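You operate a simulated robot arm through the tools that you are given. There is no shell and no other tool. Be economical: measure what you need, move in short steps, check, and stop when the job is done.

The job below is to be done with a simulated two-armed robot. You get a single attempt, and the scene is never put back.

JOB
Open the rag drawer, take the tube from the top of the low cabinet and put it in the floor of the rag drawer and shut the drawer again. Switch the yellow lever on the grey cart off. Put the grey bracket on the top of the low cabinet. Take the white roll from the vise table and put it on the long table. Close the brush drawer. Close the tub drawer. Put the orange pad from the top of the tall cabinet on the top of the black cabinet. Take the orange block and put it on the bottom shelf of the orange rack. Put the orange rag on the bench away on the top of the padded table. Turn the mixer dial to 40. Stack the pot labelled "grease" from the bench on top of the pot labelled "paste". Pull the yellow door open. Do these in any order. Set down upright: tube, grey bracket. The yellow lever on the grey cart goes to its stop.
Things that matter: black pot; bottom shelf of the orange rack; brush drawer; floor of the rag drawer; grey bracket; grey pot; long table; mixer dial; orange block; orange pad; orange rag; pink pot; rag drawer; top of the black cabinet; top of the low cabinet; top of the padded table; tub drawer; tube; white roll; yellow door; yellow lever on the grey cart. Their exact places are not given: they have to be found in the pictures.

It is judged by the outcome, as a careful person would: the job done as asked, and still so three seconds after it is handed in. It fails if anything else is knocked over, pushed out of place, dropped, spilled or broken.

ROBOT AND FRAMES
Two 7-joint arms with two-finger parallel grippers on one trunk, on a base that drives. Base frame: it is fixed to the floor where the robot stands at the start and does not move with it; the origin is under the middle of the robot, x ahead of it, y to its left, z up. Readings come in mm, degrees, newtons and seconds.
The left shoulder is at the start at [50, 165, 1030], the right one opposite. With the tool pointing down near the work surface each hand reaches from about 100 to 660 mm from the robot's upright axis, wherever it stands, measured 20 degrees to its own side. Places, roughly: black pot, grey pot, pink pot [-2250, 5000, 1000]; bottom shelf of the orange rack [300, 2400, 200]; brush drawer [2600, -1800, 700]; floor of the rag drawer [1100, 200, 200]; grey bracket (11x6x8 cm) [500, -900, 800]; long table [-1900, 2200, 800]; mixer dial [-1700, 5400, 900]; orange block (5x8x3 cm) [400, 2100, 600]; orange pad (3x6x11 cm) [2800, -1800, 1100]; orange rag (10x7x4 cm) [-2000, 5200, 900]; rag drawer [1000, 100, 200]; top of the black cabinet [1300, -900, 900]; top of the low cabinet [1100, 200, 900]; top of the padded table [-5800, 3100, 900]; tub drawer [2600, -1900, 200]; tube [750, 250, 1000]; white roll (9x9x3 cm) [800, -1600, 800]; yellow door [-4200, 1100, 1100]; yellow lever on the grey cart [-300, 600, 800]. Payload 3.91 kg a hand.
The tool frame of a hand sits at the grasp point between the pads (the TCP): z along the fingers, y along the line on which they close. The tips reach 30 mm beyond it. The gripper opens to 110 mm. The fingers are 20 mm wide and 10 mm thick; the gripper's body (48 by 112 mm) begins 55 mm behind the TCP.
Orientation is that of the tool frame in the base frame, as a unit quaternion [x, y, z, w]. With the fingers straight down and closing along the base's y, the tool's x points along the base's -x, its y along +y and its z along -z.

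CONTROLS
- The arms move only by the tool step_arm. It takes "left_deltas", "right_deltas" or both (then of equal length, played together; a hand with none holds still); each is a list of rows, each a list of 7 numbers: the shift along the tool's x, y, z in mm, then the turn, a rotation vector about the tool's x, y, z in degrees, then the finger opening in mm, from 0 to 110. In form: [[dx, dy, dz, wx, wy, wz, grip], ...]. A call has 1 to 8 rows; each row is the pose to reach, as a shift and turn from the pose commanded when the call began, along the tool's axes at that moment. Rows are played at 5 a second. More than 50 mm and 8.6 degrees between two rows, or a gripper value outside its range, and nothing of the call is played. Where a pose cannot be reached the arm comes as near as it can. A force on the tool above 40 N (or 10 N above the force at the start of the call, whichever is more), or a blocked arm, ends the call early, and 0.2 s more pass. Each finger travels about 45 mm/s and halts on what it meets, pressing with about 35 N; the grip force reading is that of the motor and also rises with nothing between the fingers. The clock runs only during rows and for 0.2 s after the last one: add rows that repeat a pose to give the fingers time. The reply holds the time, the measured pose of the TCP, the force on the tool along the base axes, the opening and the grip force, in the units named above and with some noise, with the torque about the TCP (base axes, N m) and any sound that the robot's microphone picked up.
- Cameras (640 x 400 px; columns grow to the right, rows downward): "scene" is now at [49.2, 52.1, 1153.5]; the picture's right is [0.82, -0.57, 0.00], its down [-0.53, -0.76, -0.36] and it looks along [0.21, 0.30, -0.93] (base axes); focal length 214 px, centre (320, 200). "left" rides on the left gripper at [72, -17, -103] in its tool frame; the picture's right is [0.23, 0.97, 0.00], its down [-0.76, 0.18, -0.62] and it looks along [-0.61, 0.14, 0.78] (tool axes); focal length 222 px, centre (320, 200). "right" rides on the right gripper at [72, 17, -103] in its tool frame; the picture's right is [-0.23, 0.97, 0.00], its down [-0.76, -0.18, -0.62] and it looks along [-0.61, -0.14, 0.78] (tool axes); focal length 222 px, centre (320, 200).
- grab_frame(camera): a new picture of that camera. No time passes.
- slide_trunk(by): slides the trunk up (or, below 0, down) by that many mm; the arms and the scene camera ride with it, the base frame stays. It gives what a move gives, with no picture.
- steer(legs): drives the robot by 1 to 6 legs, each [ahead, left, turn to the left] in mm, mm and degrees, along the robot's own axes; the way and the turn of a leg run together, so that a leg with both is an arc; at most 1500 mm and 180 degrees a leg. The arms and the cameras ride along, it lands a little off, and it stops where it bumps. It gives what a move gives.
- turn_head(pan, tilt): turns the head with the scene camera to pan (to the left, within 80 degrees either way) and tilt (down, from -29 to 69), counted from straight ahead of the robot. It gives what a move gives.
- point_at(camera, pixels): for up to 12 pixels [column, row] of the newest picture of that camera ("zoom" is the newest enlarged one), the place [x, y, z] in the base frame of the surface seen there, good to about 2 mm, but the place of the scene camera against the robot may be out by one fixed shift of up to 18 mm in any direction. No time passes.
- close_up(camera, box): a new picture of the part [left, top, right, bottom] of that camera's present view, enlarged. No time passes.
- hand_in(): hands the job in; it is judged then, once.

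Work in short steps. Measure before you move; look again where a grasp or a placing could have gone wrong, and mend it. You have 357 turns and 298 pictures in all, those below and enlarged ones among them. Open the grippers and draw the arms clear of the work before you hand the job in, unless the task says otherwise.

The tools are called as name(argument=value, ...) on one line, values as JSON. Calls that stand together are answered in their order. step_arm: Moves the arms, as the interface text tells. Its arguments: {"type":"object","properties":{"left_deltas":{"type":"array"},"right_deltas":{"type":"array"}},"required":[]} The other tools are called the same way: slide_trunk (by) slides the trunk up or down; steer (legs) drives the base; turn_head (pan, tilt) turns the head that bears the scene camera; grab_frame (camera) takes a picture; point_at (camera, pixels) gives the place of the surface under pixels of a picture; close_up (camera, box) takes an enlarged picture of a part of a camera's view; hand_in () hands the job in.

At the start:

```text
time_s: 0.0
left_position: [333.1, 117.4, 492.1]
left_ee_rot: [0.0, 1.0, -0.001, 0.0]
left_force: [-0.5, -0.3, -0.1]
left_torque: [-0.01, -0.02, 0.03]
left_opening: 110.0
left_grasp_force: 0.0
right_position: [315.0, -157.5, 509.5]
right_ee_rot: [0.001, 1.0, 0.0, 0.0]
right_force: [-0.1, 0.3, -0.1]
right_torque: [0.01, 0.02, -0.02]
right_opening: 109.8
right_grasp_force: 0.0
trunk travel left (down, up): [-250.0, 253.0]
robot x, y, heading: [0.4, 4.0, 0.0]
head pan, tilt: [55.1, 68.8]
```

scene: 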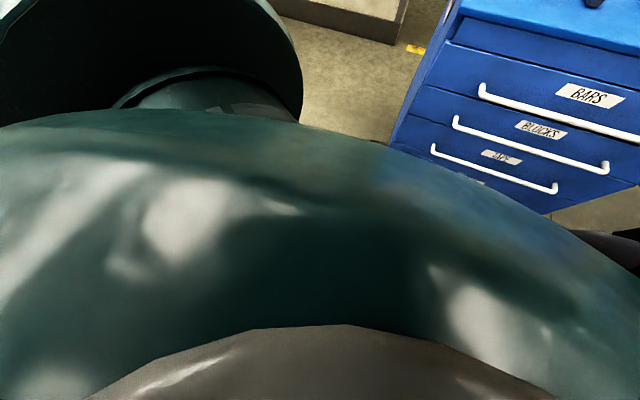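
right: 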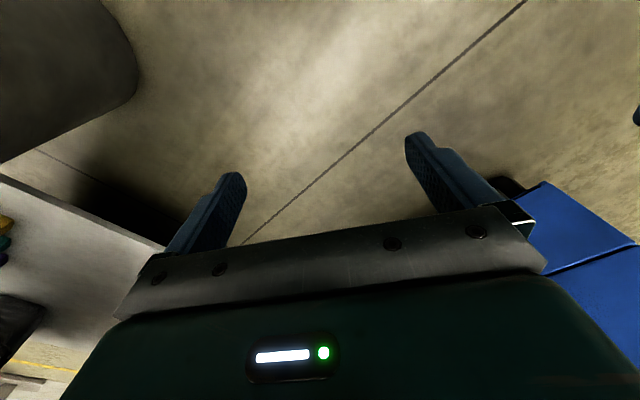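
left: 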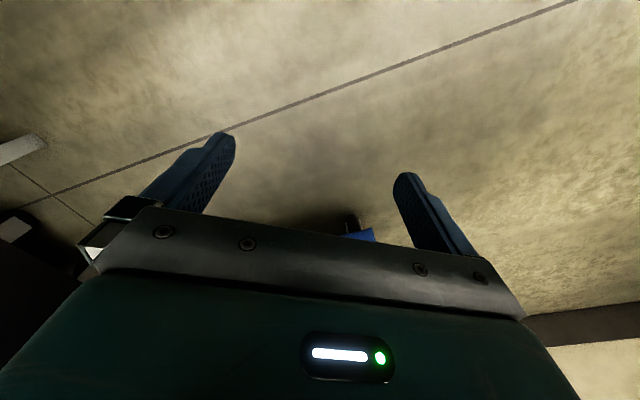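

The scene camera looks at the robot's own body; a blue drawer cabinet is ahead. I turn the head forward to look.

turn_head(pan=0, tilt=35)

grab_frame(camera="scene")

```text
time_s: 1.2
left_position: [332.9, 118.2, 491.6]
left_ee_rot: [0.0, 1.0, 0.001, -0.001]
left_force: [0.1, -0.2, -0.1]
left_torque: [-0.01, 0.03, 0.03]
left_opening: 110.0
left_grasp_force: 0.0
right_position: [315.0, -158.1, 510.1]
right_ee_rot: [0.0, 1.0, 0.0, -0.001]
right_force: [0.2, 0.5, 0.7]
right_torque: [0.0, -0.02, 0.0]
right_opening: 110.3
right_grasp_force: 0.0
trunk travel left (down, up): [-250.0, 253.0]
robot x, y, heading: [-0.9, 2.4, 0.1]
head pan, tilt: [0.0, 35.0]
```

```text
294 pictures are left
```

scene: 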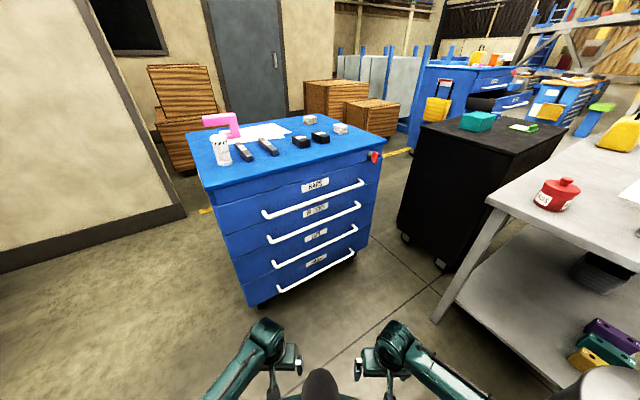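

The low blue cabinet is ahead with four drawers; I zoom on it and measure.

close_up(camera="scene", box=[180, 100, 400, 310])

point_at(camera="scene", pixels=[[222, 160], [218, 137], [185, 135], [211, 190], [383, 143], [320, 250], [276, 292], [354, 250], [263, 212], [363, 181], [272, 265], [356, 226]])

```text
1.90 times, centred on (290, 205) of scene
```

zoom: 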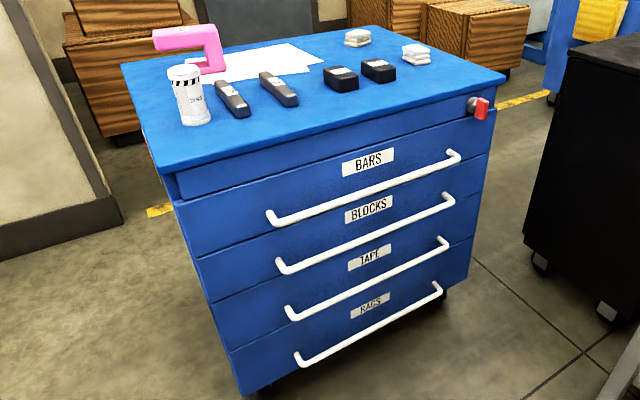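

```text
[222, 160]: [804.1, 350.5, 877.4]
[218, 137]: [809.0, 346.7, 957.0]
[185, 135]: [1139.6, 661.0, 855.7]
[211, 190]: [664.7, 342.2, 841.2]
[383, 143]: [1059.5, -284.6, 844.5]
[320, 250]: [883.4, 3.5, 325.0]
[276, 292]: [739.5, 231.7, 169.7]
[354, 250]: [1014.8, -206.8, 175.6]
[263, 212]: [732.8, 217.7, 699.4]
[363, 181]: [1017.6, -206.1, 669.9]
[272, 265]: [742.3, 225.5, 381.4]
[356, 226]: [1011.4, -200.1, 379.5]
```

Rags is the bottom drawer (handle at z≈170). I survey to the right, next.

turn_head(pan=-60, tilt=30)

grab_frame(camera="scene")

turn_head(pan=-30, tilt=20)

grab_frame(camera="scene")

turn_head(pan=70, tilt=30)

grab_frame(camera="scene")

```text
time_s: 2.5
left_position: [331.9, 117.6, 490.8]
left_ee_rot: [0.0, 1.0, 0.0, -0.001]
left_force: [0.2, 0.1, 0.2]
left_torque: [-0.02, 0.0, 0.02]
left_opening: 110.1
left_grasp_force: 0.1
right_position: [315.8, -157.5, 510.0]
right_ee_rot: [0.0, 1.0, 0.0, -0.001]
right_force: [-0.2, 1.2, -0.7]
right_torque: [0.01, -0.01, 0.01]
right_opening: 109.9
right_grasp_force: 0.1
trunk travel left (down, up): [-250.0, 253.0]
robot x, y, heading: [-1.0, 3.9, 0.1]
head pan, tilt: [-60.0, 30.0]
```

```text
292 pictures are left
```

scene: 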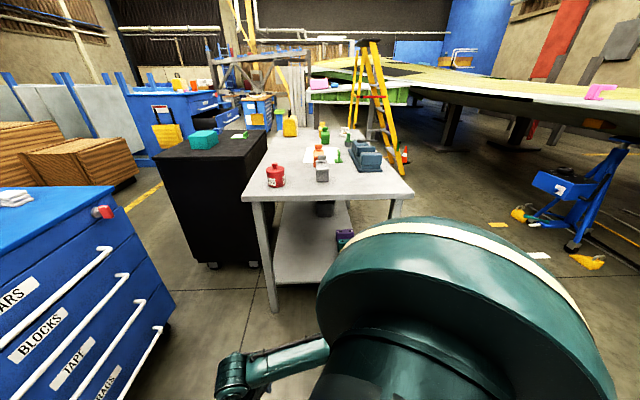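

```text
time_s: 3.5
left_position: [331.3, 116.3, 490.9]
left_ee_rot: [0.0, 1.0, 0.0, 0.0]
left_force: [-0.4, 0.0, 0.1]
left_torque: [-0.03, 0.0, -0.03]
left_opening: 110.2
left_grasp_force: 0.0
right_position: [314.9, -158.9, 509.6]
right_ee_rot: [0.0, 1.0, 0.0, 0.0]
right_force: [0.7, 1.0, 0.7]
right_torque: [0.0, 0.01, -0.01]
right_opening: 109.9
right_grasp_force: 0.0
trunk travel left (down, up): [-250.0, 253.0]
robot x, y, heading: [-1.7, 2.3, -0.1]
head pan, tilt: [-30.0, 20.0]
```

```text
291 pictures are left
```

scene: 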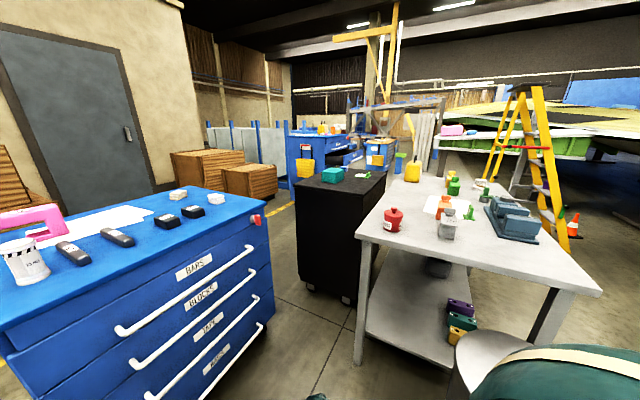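

```text
time_s: 5.2
left_position: [332.3, 117.0, 491.5]
left_ee_rot: [0.0, 1.0, -0.001, -0.001]
left_force: [-0.3, 0.3, -0.5]
left_torque: [0.01, 0.02, 0.03]
left_opening: 110.0
left_grasp_force: 0.1
right_position: [314.4, -157.8, 509.3]
right_ee_rot: [0.0, 1.0, 0.0, 0.0]
right_force: [-0.8, 0.0, 0.3]
right_torque: [-0.01, -0.02, 0.03]
right_opening: 109.8
right_grasp_force: 0.1
trunk travel left (down, up): [-250.0, 253.0]
robot x, y, heading: [1.9, 1.1, -0.2]
head pan, tilt: [70.0, 30.0]
```

```text
290 pictures are left
```

scene: 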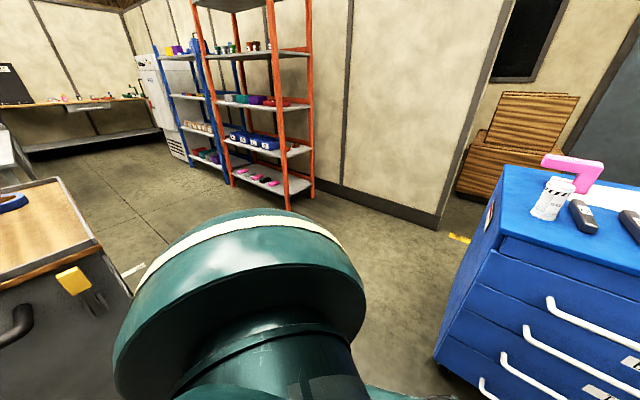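

The vise table is at the right. I check its near corner for clearance before driving to the low cabinet.

turn_head(pan=-35, tilt=35)

grab_frame(camera="scene")

```text
time_s: 7.1
left_position: [334.0, 116.8, 492.2]
left_ee_rot: [0.0, 1.0, 0.0, -0.001]
left_force: [0.1, -0.1, 1.1]
left_torque: [-0.01, -0.02, 0.02]
left_opening: 110.1
left_grasp_force: 0.0
right_position: [314.8, -157.5, 510.7]
right_ee_rot: [0.0, 1.0, 0.0, 0.0]
right_force: [0.4, -0.5, 0.1]
right_torque: [0.03, 0.0, -0.02]
right_opening: 110.1
right_grasp_force: 0.1
trunk travel left (down, up): [-250.0, 253.0]
robot x, y, heading: [-0.2, -0.7, 0.0]
head pan, tilt: [-35.0, 35.0]
```

```text
289 pictures are left
```

scene: 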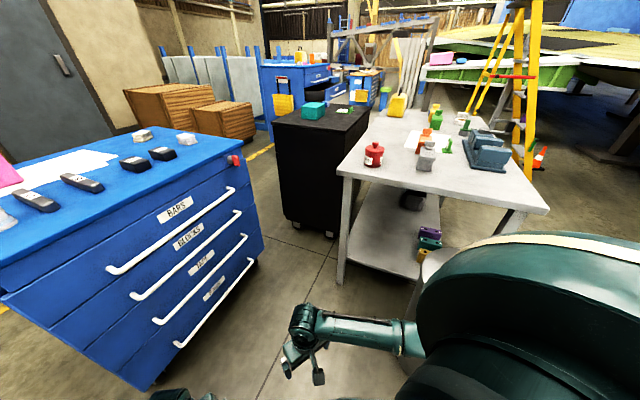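

I measure the vise table corners and items.

point_at(camera="scene", pixels=[[342, 176], [545, 212], [427, 158], [374, 155], [485, 155], [340, 282], [403, 112], [465, 128], [278, 125], [352, 125], [313, 112], [358, 97]])

close_up(camera="scene", box=[340, 40, 560, 200])

```text
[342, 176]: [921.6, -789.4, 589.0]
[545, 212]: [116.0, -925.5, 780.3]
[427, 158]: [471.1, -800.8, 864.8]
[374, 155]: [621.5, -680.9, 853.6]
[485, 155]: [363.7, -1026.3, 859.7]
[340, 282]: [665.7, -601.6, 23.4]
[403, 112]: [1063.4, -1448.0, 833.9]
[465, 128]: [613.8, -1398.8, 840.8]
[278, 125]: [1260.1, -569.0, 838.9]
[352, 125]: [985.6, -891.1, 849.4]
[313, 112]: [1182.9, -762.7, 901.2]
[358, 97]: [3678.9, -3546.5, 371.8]
```

```text
2.50 times, centred on (450, 120) of scene
```

zoom: 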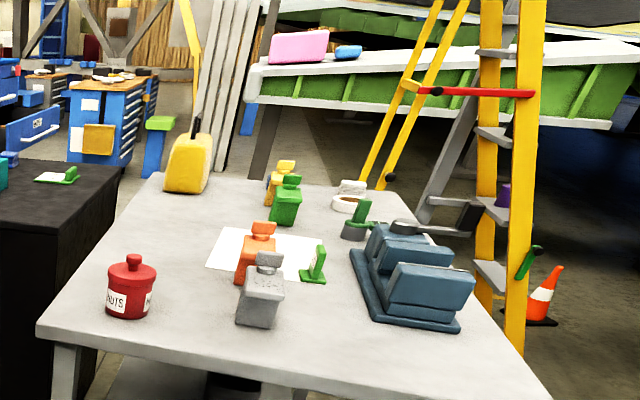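

Clearance is ample. I drive to face the low cabinet.

steer(legs=[[300, -105, 32.2]])

turn_head(pan=15, tilt=45)

grab_frame(camera="scene")

```text
time_s: 9.2
left_position: [534.5, 260.9, 490.9]
left_ee_rot: [-0.282, 0.96, 0.0, 0.0]
left_force: [0.2, -0.6, -0.3]
left_torque: [0.01, 0.0, 0.0]
left_opening: 110.0
left_grasp_force: 0.1
right_position: [667.2, 19.8, 510.7]
right_ee_rot: [-0.281, 0.96, 0.0, -0.001]
right_force: [0.1, -0.4, -0.1]
right_torque: [-0.01, 0.0, 0.03]
right_opening: 109.8
right_grasp_force: 0.0
trunk travel left (down, up): [-250.0, 253.0]
robot x, y, heading: [315.4, -16.2, 32.8]
head pan, tilt: [-35.0, 35.0]
```

```text
time_s: 10.4
left_position: [534.5, 261.7, 491.2]
left_ee_rot: [-0.279, 0.96, 0.0, 0.0]
left_force: [-1.0, -0.2, 0.4]
left_torque: [0.0, -0.02, -0.03]
left_opening: 110.0
left_grasp_force: 0.1
right_position: [666.8, 19.6, 509.5]
right_ee_rot: [-0.28, 0.96, 0.001, 0.0]
right_force: [0.5, 0.2, 0.6]
right_torque: [0.01, -0.02, 0.0]
right_opening: 110.1
right_grasp_force: 0.0
trunk travel left (down, up): [-250.0, 253.0]
robot x, y, heading: [315.8, -13.9, 32.7]
head pan, tilt: [15.0, 45.0]
```

```text
287 pictures are left
```

scene: 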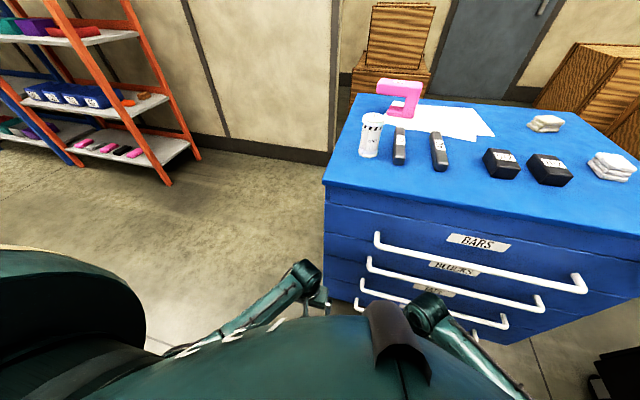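

Measure the tube and the surroundings from here.

point_at(camera="scene", pixels=[[370, 118], [371, 140], [369, 156], [360, 140], [381, 140], [325, 182], [399, 148], [400, 105], [438, 150], [376, 235], [585, 285]])

close_up(camera="scene", box=[320, 70, 480, 190])

```text
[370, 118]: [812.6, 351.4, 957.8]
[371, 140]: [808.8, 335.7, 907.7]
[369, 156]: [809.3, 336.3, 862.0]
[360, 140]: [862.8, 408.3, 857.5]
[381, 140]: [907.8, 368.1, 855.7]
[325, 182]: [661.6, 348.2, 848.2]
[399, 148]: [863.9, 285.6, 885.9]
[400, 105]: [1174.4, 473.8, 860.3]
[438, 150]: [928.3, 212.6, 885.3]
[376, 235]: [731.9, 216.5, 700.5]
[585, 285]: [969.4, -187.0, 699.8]
```

```text
3.33 times, centred on (400, 130) of scene
```

zoom: 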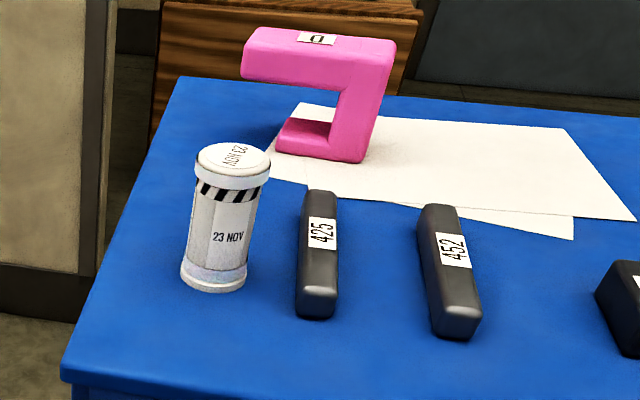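

The tube stands near (823,355), top z≈958. I raise the left hand well above the top, then drive closer.

step_arm(left_deltas=[[0, 0, -50, 0, 0, 0, 110], [0, 0, -100, 0, 0, 0, 110], [0, 0, -150, 0, 0, 0, 110], [0, 0, -200, 0, 0, 0, 110], [0, 0, -250, 0, 0, 0, 110], [0, 0, -300, 0, 0, 0, 110], [0, 0, -350, 0, 0, 0, 110], [0, 0, -400, 0, 0, 0, 110]])

step_arm(left_deltas=[[0, 0, -50, 0, 0, 0, 110], [0, 0, -100, 0, 0, 0, 110], [0, 0, -150, 0, 0, 0, 110], [0, 0, -150, 0, 0, 0, 90]])

steer(legs=[[60, -150, 0]])

grab_frame(camera="scene")

grab_frame(camera="left")

```text
time_s: 12.2
left_position: [532.3, 260.7, 889.2]
left_ee_rot: [-0.281, 0.96, 0.001, 0.0]
left_force: [-0.2, 0.4, -0.9]
left_torque: [-0.03, -0.02, -0.01]
left_opening: 109.8
left_grasp_force: 0.1
right_position: [666.5, 21.1, 510.3]
right_ee_rot: [-0.281, 0.96, 0.0, 0.0]
right_force: [0.0, 0.3, -0.9]
right_torque: [-0.01, -0.02, -0.06]
right_opening: 110.0
right_grasp_force: 0.1
trunk travel left (down, up): [-250.0, 253.0]
robot x, y, heading: [321.9, -16.3, 32.4]
head pan, tilt: [15.0, 45.0]
```

```text
time_s: 13.2
left_position: [536.1, 262.2, 1041.1]
left_ee_rot: [-0.281, 0.96, 0.001, 0.001]
left_force: [-0.3, 0.2, 0.3]
left_torque: [-0.01, -0.02, -0.01]
left_opening: 90.0
left_grasp_force: 0.1
right_position: [667.0, 20.5, 510.4]
right_ee_rot: [-0.281, 0.96, 0.0, -0.001]
right_force: [-1.2, -0.4, -0.4]
right_torque: [-0.02, -0.03, 0.0]
right_opening: 109.8
right_grasp_force: 0.3
trunk travel left (down, up): [-250.0, 253.0]
robot x, y, heading: [317.3, -14.8, 32.7]
head pan, tilt: [15.0, 45.0]
```

```text
time_s: 15.2
left_position: [667.3, 168.4, 1040.9]
left_ee_rot: [-0.28, 0.96, 0.0, 0.0]
left_force: [-0.1, -0.1, 0.1]
left_torque: [0.04, -0.03, -0.02]
left_opening: 90.1
left_grasp_force: 0.0
right_position: [798.7, -72.8, 509.8]
right_ee_rot: [-0.28, 0.96, 0.0, 0.0]
right_force: [-0.4, 0.4, 0.0]
right_torque: [0.01, 0.0, 0.0]
right_opening: 110.0
right_grasp_force: 0.2
trunk travel left (down, up): [-250.0, 253.0]
robot x, y, heading: [448.4, -106.9, 32.6]
head pan, tilt: [15.0, 45.0]
```

```text
285 pictures are left
```

scene: 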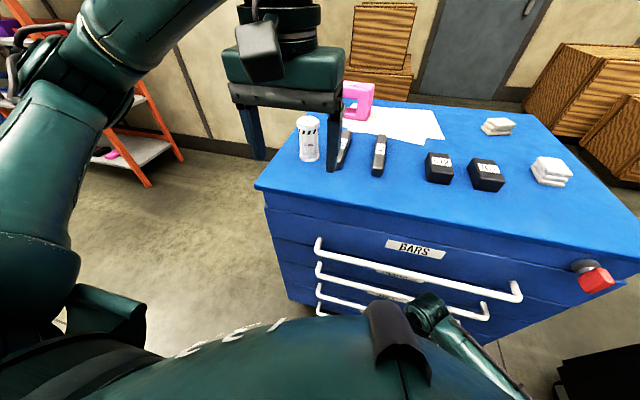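

```text
284 pictures are left
```

left: 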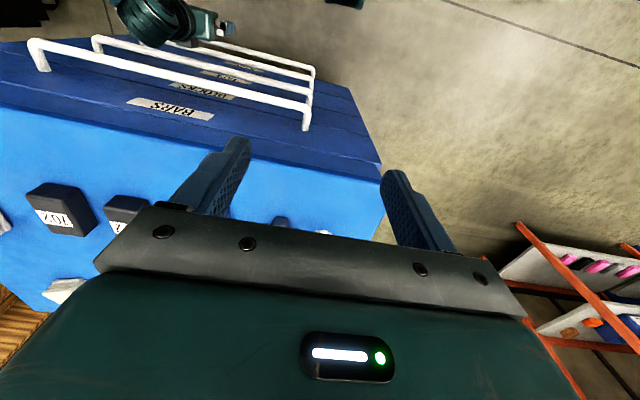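

I compare the BARS label and the right bar tops in both cameras to calibrate the scene camera shift.

point_at(camera="scene", pixels=[[388, 240], [446, 252], [441, 259], [385, 248], [256, 186], [310, 120], [307, 160], [301, 140], [318, 140]])

point_at(camera="left", pixels=[[209, 121], [126, 104], [134, 97], [214, 112], [380, 163], [376, 230]])

```text
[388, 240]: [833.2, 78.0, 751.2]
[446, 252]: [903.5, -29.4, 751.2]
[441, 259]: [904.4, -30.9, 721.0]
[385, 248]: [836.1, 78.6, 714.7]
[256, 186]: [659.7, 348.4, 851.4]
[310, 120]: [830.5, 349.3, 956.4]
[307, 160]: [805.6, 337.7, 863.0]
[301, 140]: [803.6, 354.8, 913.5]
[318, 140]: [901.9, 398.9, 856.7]
```

```text
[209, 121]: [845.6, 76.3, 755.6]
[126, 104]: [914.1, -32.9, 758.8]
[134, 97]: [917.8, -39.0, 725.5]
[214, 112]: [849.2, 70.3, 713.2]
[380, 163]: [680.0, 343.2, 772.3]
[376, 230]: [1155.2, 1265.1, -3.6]
```

Offset is about (+12,−4,+4). I zoom on the tube to pin its centre.

close_up(camera="scene", box=[270, 100, 350, 150])

point_at(camera="zoom", pixels=[[320, 150], [320, 120], [320, 180], [260, 150], [380, 150]])

```text
8.00 times, centred on (310, 125) of scene
```

zoom: 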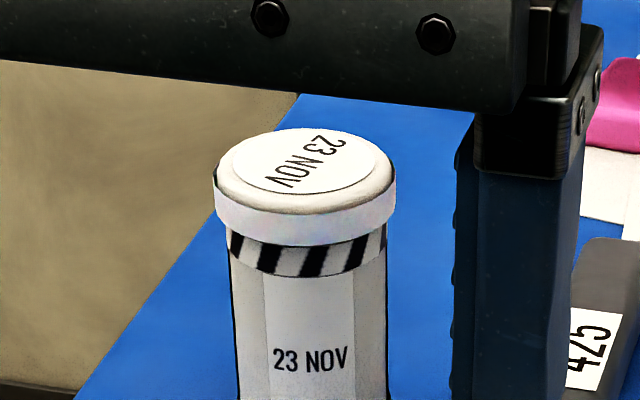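

```text
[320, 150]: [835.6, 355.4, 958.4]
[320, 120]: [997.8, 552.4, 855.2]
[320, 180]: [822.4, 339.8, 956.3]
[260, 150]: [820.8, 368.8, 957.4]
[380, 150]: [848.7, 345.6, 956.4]
```

Cap centre is about (836,345), top 961. I move above the tube and look with the hand camera.

step_arm(left_deltas=[[-45, 10, 0, 0, 0, 0, 90], [-90, 20, 0, 0, 0, 0, 85], [-135, 30, 0, 0, 0, 0, 80], [-175, 40, 0, 0, 0, 0, 80], [-210, 50, 0, 0, 0, 0, 80], [-237, 58, 0, 0, 0, 0, 80], [-237, 58, 0, 0, 0, 0, 80]])

grab_frame(camera="left")

```text
time_s: 16.8
left_position: [836.3, 345.1, 1042.8]
left_ee_rot: [-0.279, 0.96, 0.001, 0.0]
left_force: [-1.2, 0.0, -0.2]
left_torque: [-0.02, -0.03, -0.01]
left_opening: 80.0
left_grasp_force: 0.0
right_position: [798.6, -72.9, 510.6]
right_ee_rot: [-0.279, 0.96, 0.001, 0.0]
right_force: [-0.5, -0.9, 0.0]
right_torque: [0.01, -0.01, 0.01]
right_opening: 109.9
right_grasp_force: 0.1
trunk travel left (down, up): [-250.0, 253.0]
robot x, y, heading: [445.2, -107.5, 32.6]
head pan, tilt: [15.0, 45.0]
```

```text
282 pictures are left
```

left: 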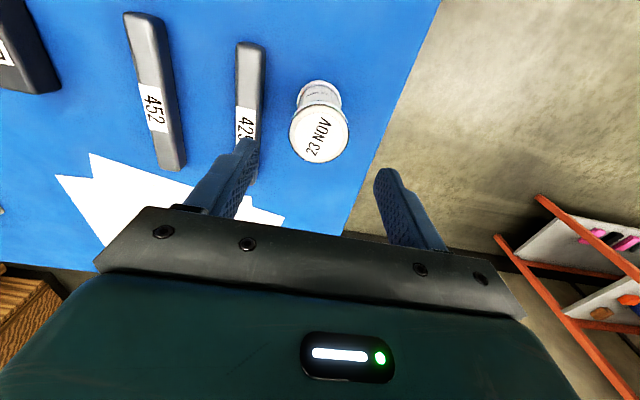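

The tube's cap is at (320,133) between the fingers; I measure it.

point_at(camera="left", pixels=[[320, 135], [292, 133], [346, 137], [320, 112], [321, 158], [245, 47]])

```text
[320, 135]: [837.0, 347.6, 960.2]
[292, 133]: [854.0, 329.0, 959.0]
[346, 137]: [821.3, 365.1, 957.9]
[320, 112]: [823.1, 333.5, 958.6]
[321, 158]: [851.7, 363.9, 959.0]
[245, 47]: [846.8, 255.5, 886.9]
```

Well centred. I descend and close.

step_arm(left_deltas=[[-2, 1, 40, 0, 0, 0, 80], [-2, 1, 80, 0, 0, 0, 80], [-2, 1, 112, 0, 0, 0, 80], [-2, 1, 112, 0, 0, 0, 40], [-2, 1, 112, 0, 0, 0, 20], [-2, 1, 112, 0, 0, 0, 20], [-2, 1, 112, 0, 0, 0, 20]])

step_arm(left_deltas=[[0, 0, -40, 0, 0, 0, 20], [0, 0, -80, 0, 0, 0, 20], [0, 0, -80, 0, 0, 0, 20]])

grab_frame(camera="left")

```text
time_s: 18.4
left_position: [835.2, 346.7, 928.3]
left_ee_rot: [-0.278, 0.961, 0.0, -0.001]
left_force: [0.5, 0.0, -0.5]
left_torque: [0.01, 0.04, 0.01]
left_opening: 46.9
left_grasp_force: 34.6
right_position: [798.8, -73.0, 509.9]
right_ee_rot: [-0.28, 0.96, 0.001, 0.0]
right_force: [-0.2, 0.3, -0.4]
right_torque: [-0.01, -0.01, -0.01]
right_opening: 109.9
right_grasp_force: 0.0
trunk travel left (down, up): [-250.0, 253.0]
robot x, y, heading: [448.6, -107.5, 32.5]
head pan, tilt: [15.0, 45.0]
```

```text
time_s: 19.2
left_position: [836.1, 345.9, 1009.8]
left_ee_rot: [-0.279, 0.96, 0.001, 0.0]
left_force: [-0.3, 0.4, -0.5]
left_torque: [-0.02, -0.02, 0.01]
left_opening: 19.9
left_grasp_force: 0.0
right_position: [797.6, -73.0, 510.9]
right_ee_rot: [-0.279, 0.96, 0.0, 0.0]
right_force: [-0.1, -0.1, -0.1]
right_torque: [0.02, 0.01, -0.01]
right_opening: 110.0
right_grasp_force: 0.0
trunk travel left (down, up): [-250.0, 253.0]
robot x, y, heading: [449.3, -112.0, 32.4]
head pan, tilt: [15.0, 45.0]
```

```text
281 pictures are left
```

left: 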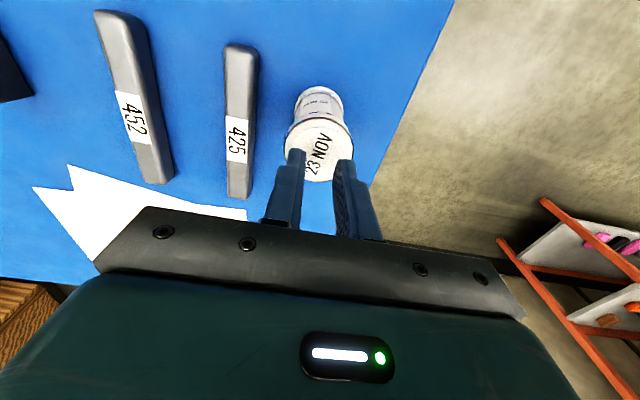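

The tube slipped out and still stands; the grip was probably only on the cap rim. I check its place before gripping lower.

point_at(camera="left", pixels=[[320, 150], [288, 142], [350, 144], [320, 117], [320, 90]])

close_up(camera="left", box=[240, 60, 400, 220])

close_up(camera="scene", box=[240, 90, 400, 190])

```text
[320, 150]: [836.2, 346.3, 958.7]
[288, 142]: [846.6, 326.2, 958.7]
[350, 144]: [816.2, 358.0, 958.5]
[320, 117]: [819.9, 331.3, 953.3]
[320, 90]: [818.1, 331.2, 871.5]
```

```text
2.50 times, centred on (320, 140) of left
```

zoom: 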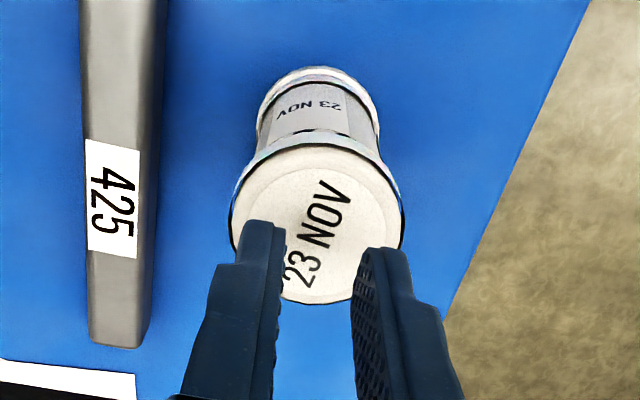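

```text
4.00 times, centred on (320, 140) of scene
```

zoom: 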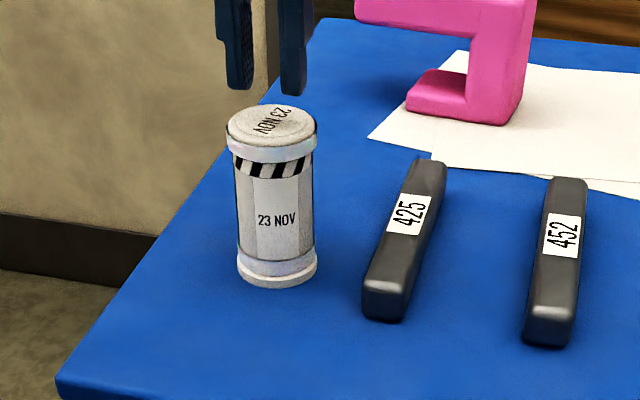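

The tube is unmoved. I open, go down to z≈912, and close on the body below the cap, then lift slowly.

step_arm(left_deltas=[[0, 0, 0, 0, 0, 0, 50], [0, 0, 0, 0, 0, 0, 76], [0, 0, 0, 0, 0, 0, 76], [0, 0, 35, 0, 0, 0, 76], [0, 0, 70, 0, 0, 0, 76], [0, 0, 98, 0, 0, 0, 76], [0, 0, 98, 0, 0, 0, 76]])

step_arm(left_deltas=[[0, 0, 0, 0, 0, 0, 40], [0, 0, 0, 0, 0, 0, 10], [0, 0, 0, 0, 0, 0, 10], [0, 0, 0, 0, 0, 0, 10], [0, 0, 0, 0, 0, 0, 10]])

step_arm(left_deltas=[[0, 0, -5, 0, 0, 0, 10], [0, 0, -15, 0, 0, 0, 10], [0, 0, -25, 0, 0, 0, 10]])

grab_frame(camera="scene")

```text
time_s: 20.8
left_position: [836.7, 346.0, 909.1]
left_ee_rot: [-0.28, 0.96, 0.0, -0.001]
left_force: [0.0, 0.8, -0.4]
left_torque: [0.0, 0.03, 0.0]
left_opening: 76.0
left_grasp_force: 0.0
right_position: [799.2, -74.3, 509.7]
right_ee_rot: [-0.28, 0.96, -0.001, 0.0]
right_force: [-1.8, 0.0, -0.6]
right_torque: [0.01, 0.01, 0.01]
right_opening: 110.0
right_grasp_force: 0.0
trunk travel left (down, up): [-250.0, 253.0]
robot x, y, heading: [447.1, -114.0, 32.5]
head pan, tilt: [15.0, 45.0]
```

```text
time_s: 22.0
left_position: [837.6, 345.9, 910.6]
left_ee_rot: [-0.279, 0.96, 0.0, 0.0]
left_force: [-0.6, -1.2, 0.2]
left_torque: [0.05, 0.01, -0.01]
left_opening: 46.5
left_grasp_force: 34.9
right_position: [799.3, -72.6, 510.2]
right_ee_rot: [-0.28, 0.96, 0.0, -0.001]
right_force: [0.3, -0.6, -0.6]
right_torque: [0.02, 0.03, 0.02]
right_opening: 109.9
right_grasp_force: 0.0
trunk travel left (down, up): [-250.0, 253.0]
robot x, y, heading: [451.5, -106.2, 32.6]
head pan, tilt: [15.0, 45.0]
```

```text
time_s: 22.8
left_position: [836.5, 346.2, 936.5]
left_ee_rot: [-0.28, 0.96, 0.0, 0.0]
left_force: [0.3, 0.5, -1.8]
left_torque: [0.02, -0.01, -0.01]
left_opening: 46.8
left_grasp_force: 35.0
right_position: [798.3, -73.2, 509.2]
right_ee_rot: [-0.28, 0.96, 0.0, 0.0]
right_force: [0.6, -0.4, 0.0]
right_torque: [0.05, 0.02, -0.01]
right_opening: 110.1
right_grasp_force: 0.0
trunk travel left (down, up): [-250.0, 253.0]
robot x, y, heading: [449.1, -106.0, 32.4]
head pan, tilt: [15.0, 45.0]
```

```text
278 pictures are left
```

scene: 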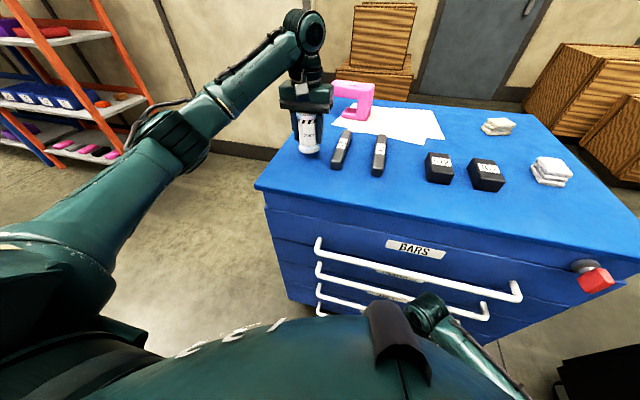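

Zoom to see whether the tube rises with the hand.

step_arm(left_deltas=[[0, 0, -15, 0, 0, 0, 10], [0, 0, -30, 0, 0, 0, 10], [0, 0, -45, 0, 0, 0, 10], [0, 0, -60, 0, 0, 0, 10]])

close_up(camera="scene", box=[240, 70, 400, 190])

```text
time_s: 23.8
left_position: [837.0, 346.2, 997.0]
left_ee_rot: [-0.28, 0.96, 0.0, 0.0]
left_force: [0.8, -0.1, -1.2]
left_torque: [0.0, 0.02, -0.02]
left_opening: 46.4
left_grasp_force: 35.6
right_position: [798.6, -73.0, 510.5]
right_ee_rot: [-0.28, 0.96, 0.0, 0.001]
right_force: [-0.5, -0.6, -0.3]
right_torque: [0.0, -0.02, 0.02]
right_opening: 109.9
right_grasp_force: 0.0
trunk travel left (down, up): [-250.0, 253.0]
robot x, y, heading: [449.6, -110.2, 32.2]
head pan, tilt: [15.0, 45.0]
```

```text
3.33 times, centred on (320, 130) of scene
```

zoom: 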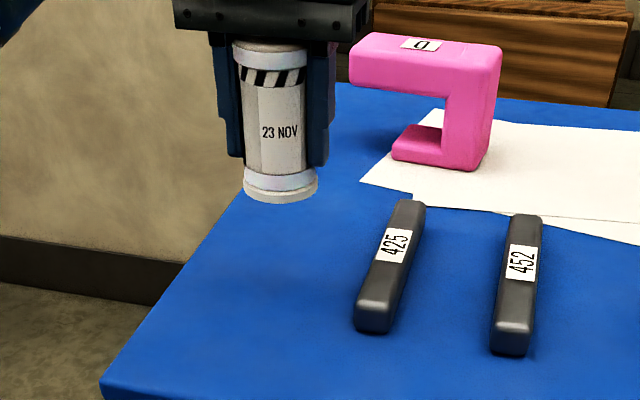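

The tube is firmly held now. I draw the left hand back clear of the cabinet, then lower the trunk.

step_arm(left_deltas=[[30, 0, -20, 0, 0, 0, 10], [75, 0, -20, 0, 0, 0, 10], [120, 0, -20, 0, 0, 0, 10], [165, 0, -20, 0, 0, 0, 10], [210, 0, -20, 0, 0, 0, 10], [250, 0, -20, 0, 0, 0, 10], [290, 0, -20, 0, 0, 0, 10]])

turn_head(pan=-18, tilt=60)

grab_frame(camera="scene")

grab_frame(camera="right")

```text
time_s: 25.4
left_position: [592.1, 188.7, 1015.1]
left_ee_rot: [-0.279, 0.96, -0.001, 0.0]
left_force: [-0.1, 0.3, -0.9]
left_torque: [-0.03, 0.01, 0.0]
left_opening: 46.4
left_grasp_force: 35.1
right_position: [797.9, -73.4, 510.5]
right_ee_rot: [-0.28, 0.96, 0.0, 0.0]
right_force: [-0.4, 0.8, -0.6]
right_torque: [0.0, 0.03, 0.04]
right_opening: 110.0
right_grasp_force: 0.2
trunk travel left (down, up): [-250.0, 253.0]
robot x, y, heading: [447.1, -104.5, 32.2]
head pan, tilt: [15.0, 45.0]
```

```text
time_s: 26.3
left_position: [592.7, 190.8, 1016.2]
left_ee_rot: [-0.28, 0.96, -0.001, 0.0]
left_force: [-0.1, -0.1, -1.1]
left_torque: [-0.03, 0.0, -0.01]
left_opening: 46.3
left_grasp_force: 35.5
right_position: [799.5, -72.1, 511.9]
right_ee_rot: [-0.28, 0.96, 0.0, 0.0]
right_force: [-0.3, -0.6, 0.0]
right_torque: [-0.02, 0.03, 0.0]
right_opening: 110.0
right_grasp_force: 0.0
trunk travel left (down, up): [-250.0, 253.0]
robot x, y, heading: [446.1, -108.2, 32.5]
head pan, tilt: [-18.0, 60.0]
```

```text
276 pictures are left
```

scene: 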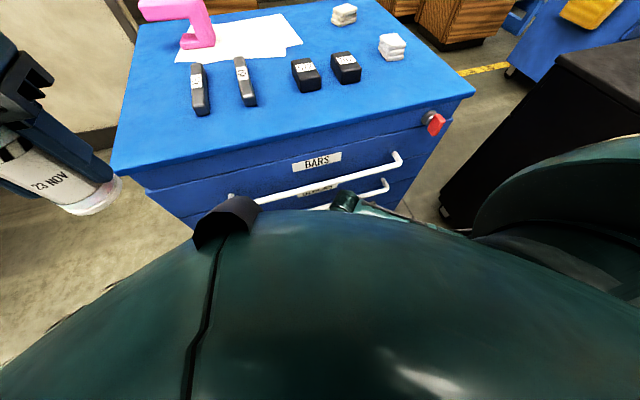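

```text
275 pictures are left
```

right: 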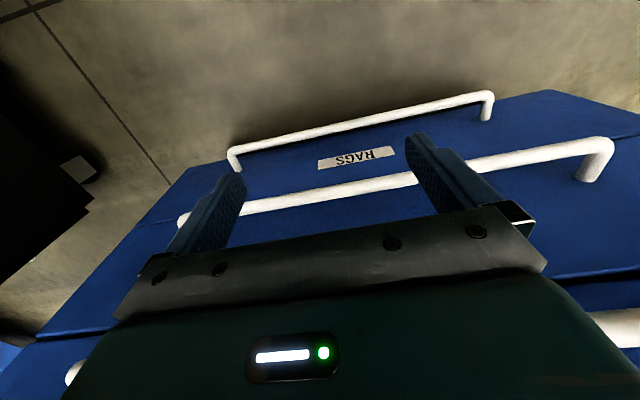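

The right camera sees the RAGS bar (230,150)-(492,97) clearly; I measure it.

point_at(camera="right", pixels=[[240, 150], [300, 134], [360, 121], [420, 108], [470, 98], [487, 118], [234, 168], [320, 162], [394, 150], [330, 190], [570, 152], [340, 210]])

```text
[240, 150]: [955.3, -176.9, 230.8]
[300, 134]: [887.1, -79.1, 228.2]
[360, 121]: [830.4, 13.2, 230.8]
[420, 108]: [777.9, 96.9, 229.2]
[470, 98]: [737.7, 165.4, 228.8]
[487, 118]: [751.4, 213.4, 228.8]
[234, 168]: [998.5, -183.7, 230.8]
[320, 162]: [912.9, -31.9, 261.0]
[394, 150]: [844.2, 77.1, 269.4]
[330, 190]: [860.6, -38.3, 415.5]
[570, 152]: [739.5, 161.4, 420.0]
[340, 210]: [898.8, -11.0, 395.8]
```

RAGS bar: centre about (847,−3,224), 40 mm off the face. I lower the trunk and then roll the right hand 90° so the fingers close across the bar.

slide_trunk(by=-240)

step_arm(right_deltas=[[0, 0, 0, 0, 0, 8.5, 80], [0, 0, 0, 0, 0, 17, 60], [0, 0, 0, 0, 0, 25.5, 44], [0, 0, 0, 0, 0, 34, 44], [0, 0, 0, 0, 0, 42.5, 44], [0, 0, 0, 0, 0, 51, 44], [0, 0, 0, 0, 0, 59.5, 44], [0, 0, 0, 0, 0, 68, 44]])

step_arm(right_deltas=[[0, 0, 0, 0, 0, 8.5, 44], [0, 0, 0, 0, 0, 17, 44], [0, 0, 0, 0, 0, 22, 44]])

```text
time_s: 28.0
left_position: [592.3, 189.9, 849.5]
left_ee_rot: [-0.28, 0.96, 0.0, -0.001]
left_force: [0.3, 0.6, -0.6]
left_torque: [0.03, 0.02, 0.01]
left_opening: 46.4
left_grasp_force: 35.4
right_position: [797.8, -71.8, 348.8]
right_ee_rot: [-0.284, 0.959, 0.003, -0.004]
right_force: [-2.9, -8.7, 24.2]
right_torque: [-0.12, 1.57, 0.53]
right_opening: 109.6
right_grasp_force: 0.0
trunk travel left (down, up): [-83.0, 420.0]
robot x, y, heading: [448.6, -110.7, 32.4]
head pan, tilt: [-18.0, 60.0]
stopped: the force on the tool passed its limit at 110 N (the readings are from after the stop); the commanded pose is now the measured one
```

```text
time_s: 29.3
left_position: [591.4, 190.2, 847.4]
left_ee_rot: [-0.28, 0.96, 0.0, 0.0]
left_force: [0.4, 0.0, -1.9]
left_torque: [0.03, 0.0, -0.01]
left_opening: 46.6
left_grasp_force: 35.0
right_position: [829.2, -99.1, 353.8]
right_ee_rot: [0.148, 0.989, -0.009, 0.013]
right_force: [-19.9, -11.6, 11.2]
right_torque: [1.25, -1.62, 0.5]
right_opening: 44.0
right_grasp_force: 0.0
trunk travel left (down, up): [-83.0, 420.0]
robot x, y, heading: [447.1, -108.1, 32.5]
head pan, tilt: [-18.0, 60.0]
stopped in row 6 (right hand): the force on the tool passed its limit at 55 N (the readings are from after the stop); the commanded pose is now the measured one
```

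```text
time_s: 29.6
left_position: [591.6, 188.5, 846.7]
left_ee_rot: [-0.28, 0.96, -0.001, -0.001]
left_force: [0.5, -0.2, -2.0]
left_torque: [0.05, 0.04, 0.0]
left_opening: 46.5
left_grasp_force: 35.1
right_position: [829.0, -100.9, 351.7]
right_ee_rot: [0.165, 0.986, -0.011, 0.009]
right_force: [-3.8, -3.1, 1.4]
right_torque: [0.23, -0.29, 0.03]
right_opening: 43.7
right_grasp_force: 0.1
trunk travel left (down, up): [-83.0, 420.0]
robot x, y, heading: [446.9, -110.7, 32.5]
head pan, tilt: [-18.0, 60.0]
stopped in row 1 (right hand): the force on the tool passed its limit at 54 N (the readings are from after the stop); the commanded pose is now the measured one
```

The right hand hit something while going down. I look before doing more.

grab_frame(camera="scene")

grab_frame(camera="right")

grab_frame(camera="left")

```text
274 pictures are left
```

scene: 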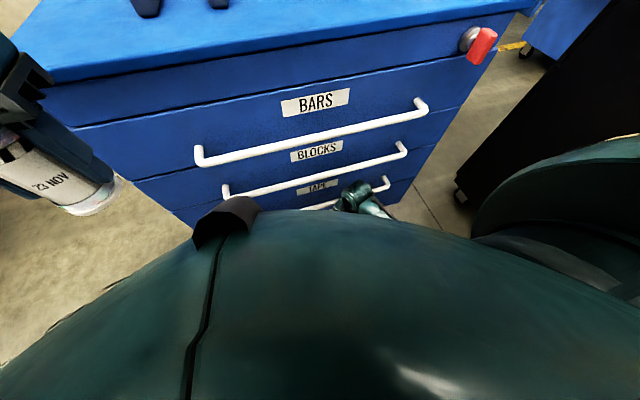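

```text
273 pictures are left
```

right: 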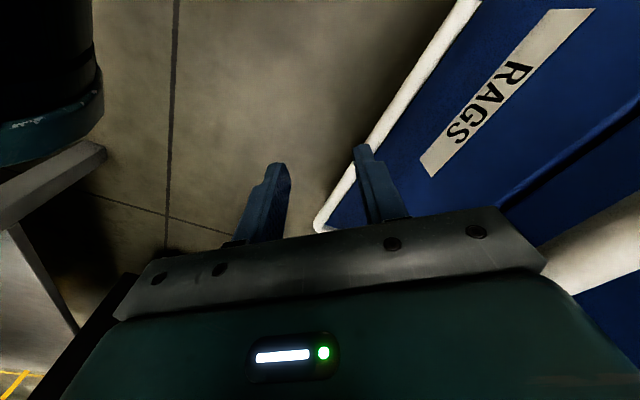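

```text
272 pictures are left
```

left: 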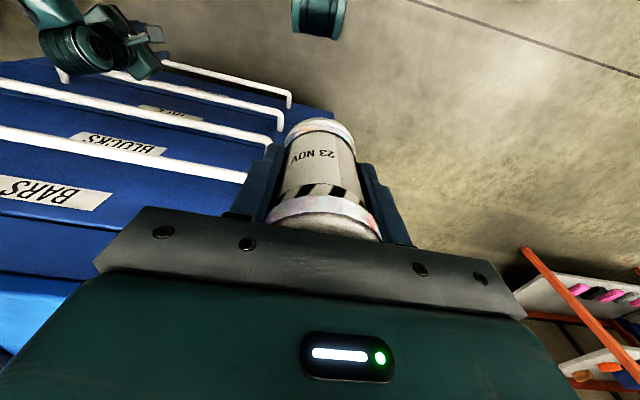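

The wrist has likely landed on the TAPE handle. I back the base off 130 mm and look.

steer(legs=[[-130, 0, 0]])

grab_frame(camera="scene")

grab_frame(camera="left")

```text
time_s: 30.9
left_position: [485.5, 123.3, 848.6]
left_ee_rot: [-0.282, 0.959, 0.0, -0.001]
left_force: [-1.2, 0.3, -1.3]
left_torque: [0.01, 0.0, 0.03]
left_opening: 46.2
left_grasp_force: 34.8
right_position: [723.9, -166.6, 353.2]
right_ee_rot: [0.164, 0.986, -0.009, 0.009]
right_force: [0.1, 0.1, -0.1]
right_torque: [-0.01, -0.01, -0.01]
right_opening: 44.1
right_grasp_force: 0.1
trunk travel left (down, up): [-83.0, 420.0]
robot x, y, heading: [337.1, -173.9, 32.7]
head pan, tilt: [-18.0, 60.0]
```

```text
271 pictures are left
```

scene: 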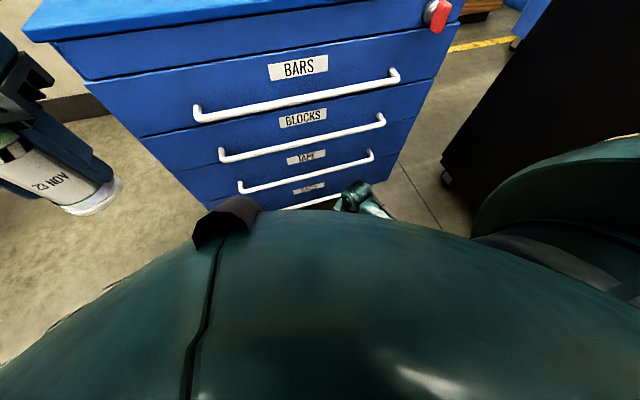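

```text
270 pictures are left
```

left: 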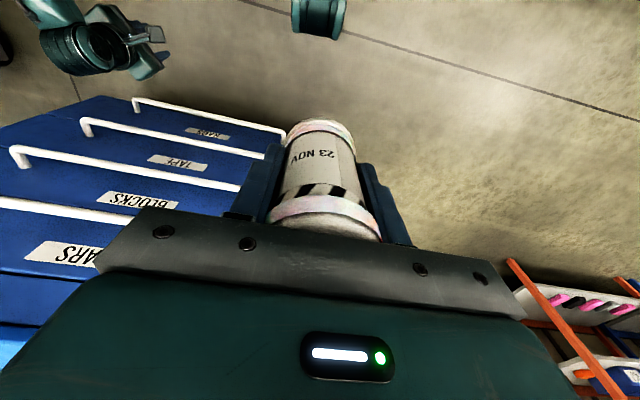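

Free again. I finish the roll (38.6° more), then pitch the fingers forward 50° in the clear.

step_arm(right_deltas=[[0, 0, 0, 0, 0, 8, 44], [0, 0, 0, 0, 0, 16, 44], [0, 0, 0, 0, 0, 24, 44], [0, 0, 0, 0, 0, 32, 44], [0, 0, 0, 0, 0, 38.6, 44]])

step_arm(right_deltas=[[0, -7, 0, -7, 0, 0, 44], [0, -15, 0, -15, 0, 0, 44], [0, -23, 0, -23, 0, 0, 44], [0, -30, 0, -31, 0, 0, 44], [0, -40, 0, -39, 0, 0, 44], [0, -50, 0, -46, 0, 0, 44], [0, -50, 0, -50, 0, 0, 44]])

grab_frame(camera="right")

```text
time_s: 32.3
left_position: [485.8, 122.7, 845.3]
left_ee_rot: [-0.281, 0.96, 0.001, 0.0]
left_force: [0.4, -0.5, -1.2]
left_torque: [0.02, 0.03, 0.0]
left_opening: 46.6
left_grasp_force: 34.4
right_position: [758.4, -223.7, 351.1]
right_ee_rot: [0.474, 0.876, -0.039, 0.072]
right_force: [0.4, 0.3, 0.2]
right_torque: [0.03, 0.02, -0.01]
right_opening: 44.0
right_grasp_force: 0.0
trunk travel left (down, up): [-83.0, 420.0]
robot x, y, heading: [340.4, -179.0, 32.5]
head pan, tilt: [-18.0, 60.0]
stopped in row 5 (right hand): the arm was blocked; the commanded pose is now the measured one
```

```text
time_s: 33.5
left_position: [486.9, 123.7, 850.2]
left_ee_rot: [-0.281, 0.96, -0.001, -0.002]
left_force: [1.0, -0.2, -1.0]
left_torque: [0.05, 0.01, 0.02]
left_opening: 46.2
left_grasp_force: 34.8
right_position: [757.8, -266.6, 365.0]
right_ee_rot: [0.382, 0.855, 0.237, 0.258]
right_force: [14.8, 6.5, -3.7]
right_torque: [-0.53, 0.8, -1.26]
right_opening: 43.7
right_grasp_force: 0.1
trunk travel left (down, up): [-83.0, 420.0]
robot x, y, heading: [344.0, -175.9, 32.6]
head pan, tilt: [-18.0, 60.0]
stopped in row 6 (right hand): the force on the tool passed its limit at 62 N (the readings are from after the stop); the commanded pose is now the measured one
```

```text
269 pictures are left
```

right: 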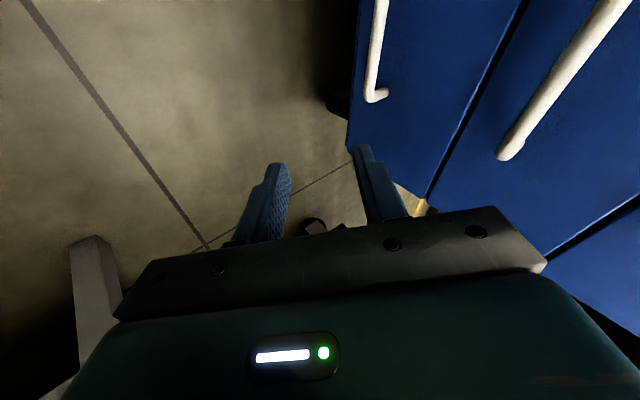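

The wrist seems to hit a joint limit in this roll direction. I undo the pitch and the roll, and will try the opposite roll.

step_arm(right_deltas=[[0, 0, -5, 8, 0, 0, 44], [0, 0, -10, 16, 0, 0, 44], [0, 0, -10, 24, 0, 0, 44], [0, 0, -10, 32, 0, 0, 44], [0, 0, -10, 38, 0, 0, 44]])

```text
time_s: 34.2
left_position: [486.0, 123.9, 845.0]
left_ee_rot: [-0.281, 0.96, 0.0, -0.002]
left_force: [0.7, -0.5, -0.5]
left_torque: [-0.02, 0.01, 0.0]
left_opening: 46.1
left_grasp_force: 35.0
right_position: [778.3, -318.9, 377.2]
right_ee_rot: [0.368, 0.896, 0.044, 0.243]
right_force: [-0.7, 0.7, 0.2]
right_torque: [0.02, -0.01, -0.01]
right_opening: 44.0
right_grasp_force: 0.0
trunk travel left (down, up): [-83.0, 420.0]
robot x, y, heading: [341.2, -175.3, 32.6]
head pan, tilt: [-18.0, 60.0]
stopped in row 3 (right hand): the arm was blocked; the commanded pose is now the measured one
```

I return the right hand to the neutral orientation in one composed move.

step_arm(right_deltas=[[22, 10, -13, -0.3, 3.1, -7.5, 44], [44, 19, -27, -0.6, 6.1, -15.1, 44], [66, 29, -40, -1, 9.2, -22.6, 44], [88, 38, -54, -1.3, 12.3, -30.2, 44], [110, 48, -67, -1.6, 15.3, -37.7, 44], [132, 58, -81, -1.9, 18.4, -45.2, 44], [154, 67, -94, -2.2, 21.5, -52.8, 44], [176, 77, -107, -2.6, 24.6, -60.3, 44]])

```text
time_s: 35.1
left_position: [487.3, 121.9, 846.5]
left_ee_rot: [-0.281, 0.96, 0.0, -0.001]
left_force: [-0.3, -0.1, -0.6]
left_torque: [-0.02, -0.02, -0.01]
left_opening: 46.3
left_grasp_force: 34.4
right_position: [755.9, -273.2, 398.1]
right_ee_rot: [0.157, 0.965, 0.007, 0.21]
right_force: [4.5, 1.5, 0.6]
right_torque: [-0.08, 0.44, -0.42]
right_opening: 44.0
right_grasp_force: 0.1
trunk travel left (down, up): [-83.0, 420.0]
robot x, y, heading: [340.0, -177.8, 32.6]
head pan, tilt: [-18.0, 60.0]
stopped in row 4 (right hand): the force on the tool passed its limit at 59 N (the readings are from after the stop); the commanded pose is now the measured one
```

Still contact; I look with the scene camera down at the right arm.

turn_head(pan=-35, tilt=50)

grab_frame(camera="scene")

grab_frame(camera="right")

```text
time_s: 35.9
left_position: [485.8, 121.2, 848.8]
left_ee_rot: [-0.281, 0.96, 0.002, -0.001]
left_force: [0.3, 0.0, -1.3]
left_torque: [-0.03, -0.03, 0.02]
left_opening: 46.2
left_grasp_force: 35.5
right_position: [755.7, -273.0, 401.8]
right_ee_rot: [0.158, 0.965, 0.008, 0.208]
right_force: [3.0, 2.3, -1.7]
right_torque: [-0.19, -0.02, -0.26]
right_opening: 43.9
right_grasp_force: 0.1
trunk travel left (down, up): [-83.0, 420.0]
robot x, y, heading: [339.5, -175.2, 32.6]
head pan, tilt: [-35.0, 50.0]
```

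```text
268 pictures are left
```

scene: 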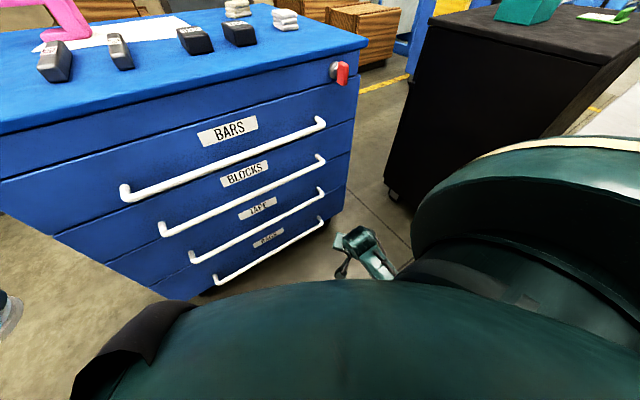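

```text
267 pictures are left
```

right: 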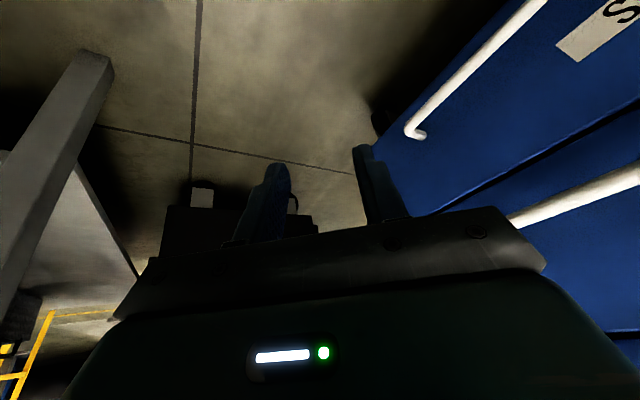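

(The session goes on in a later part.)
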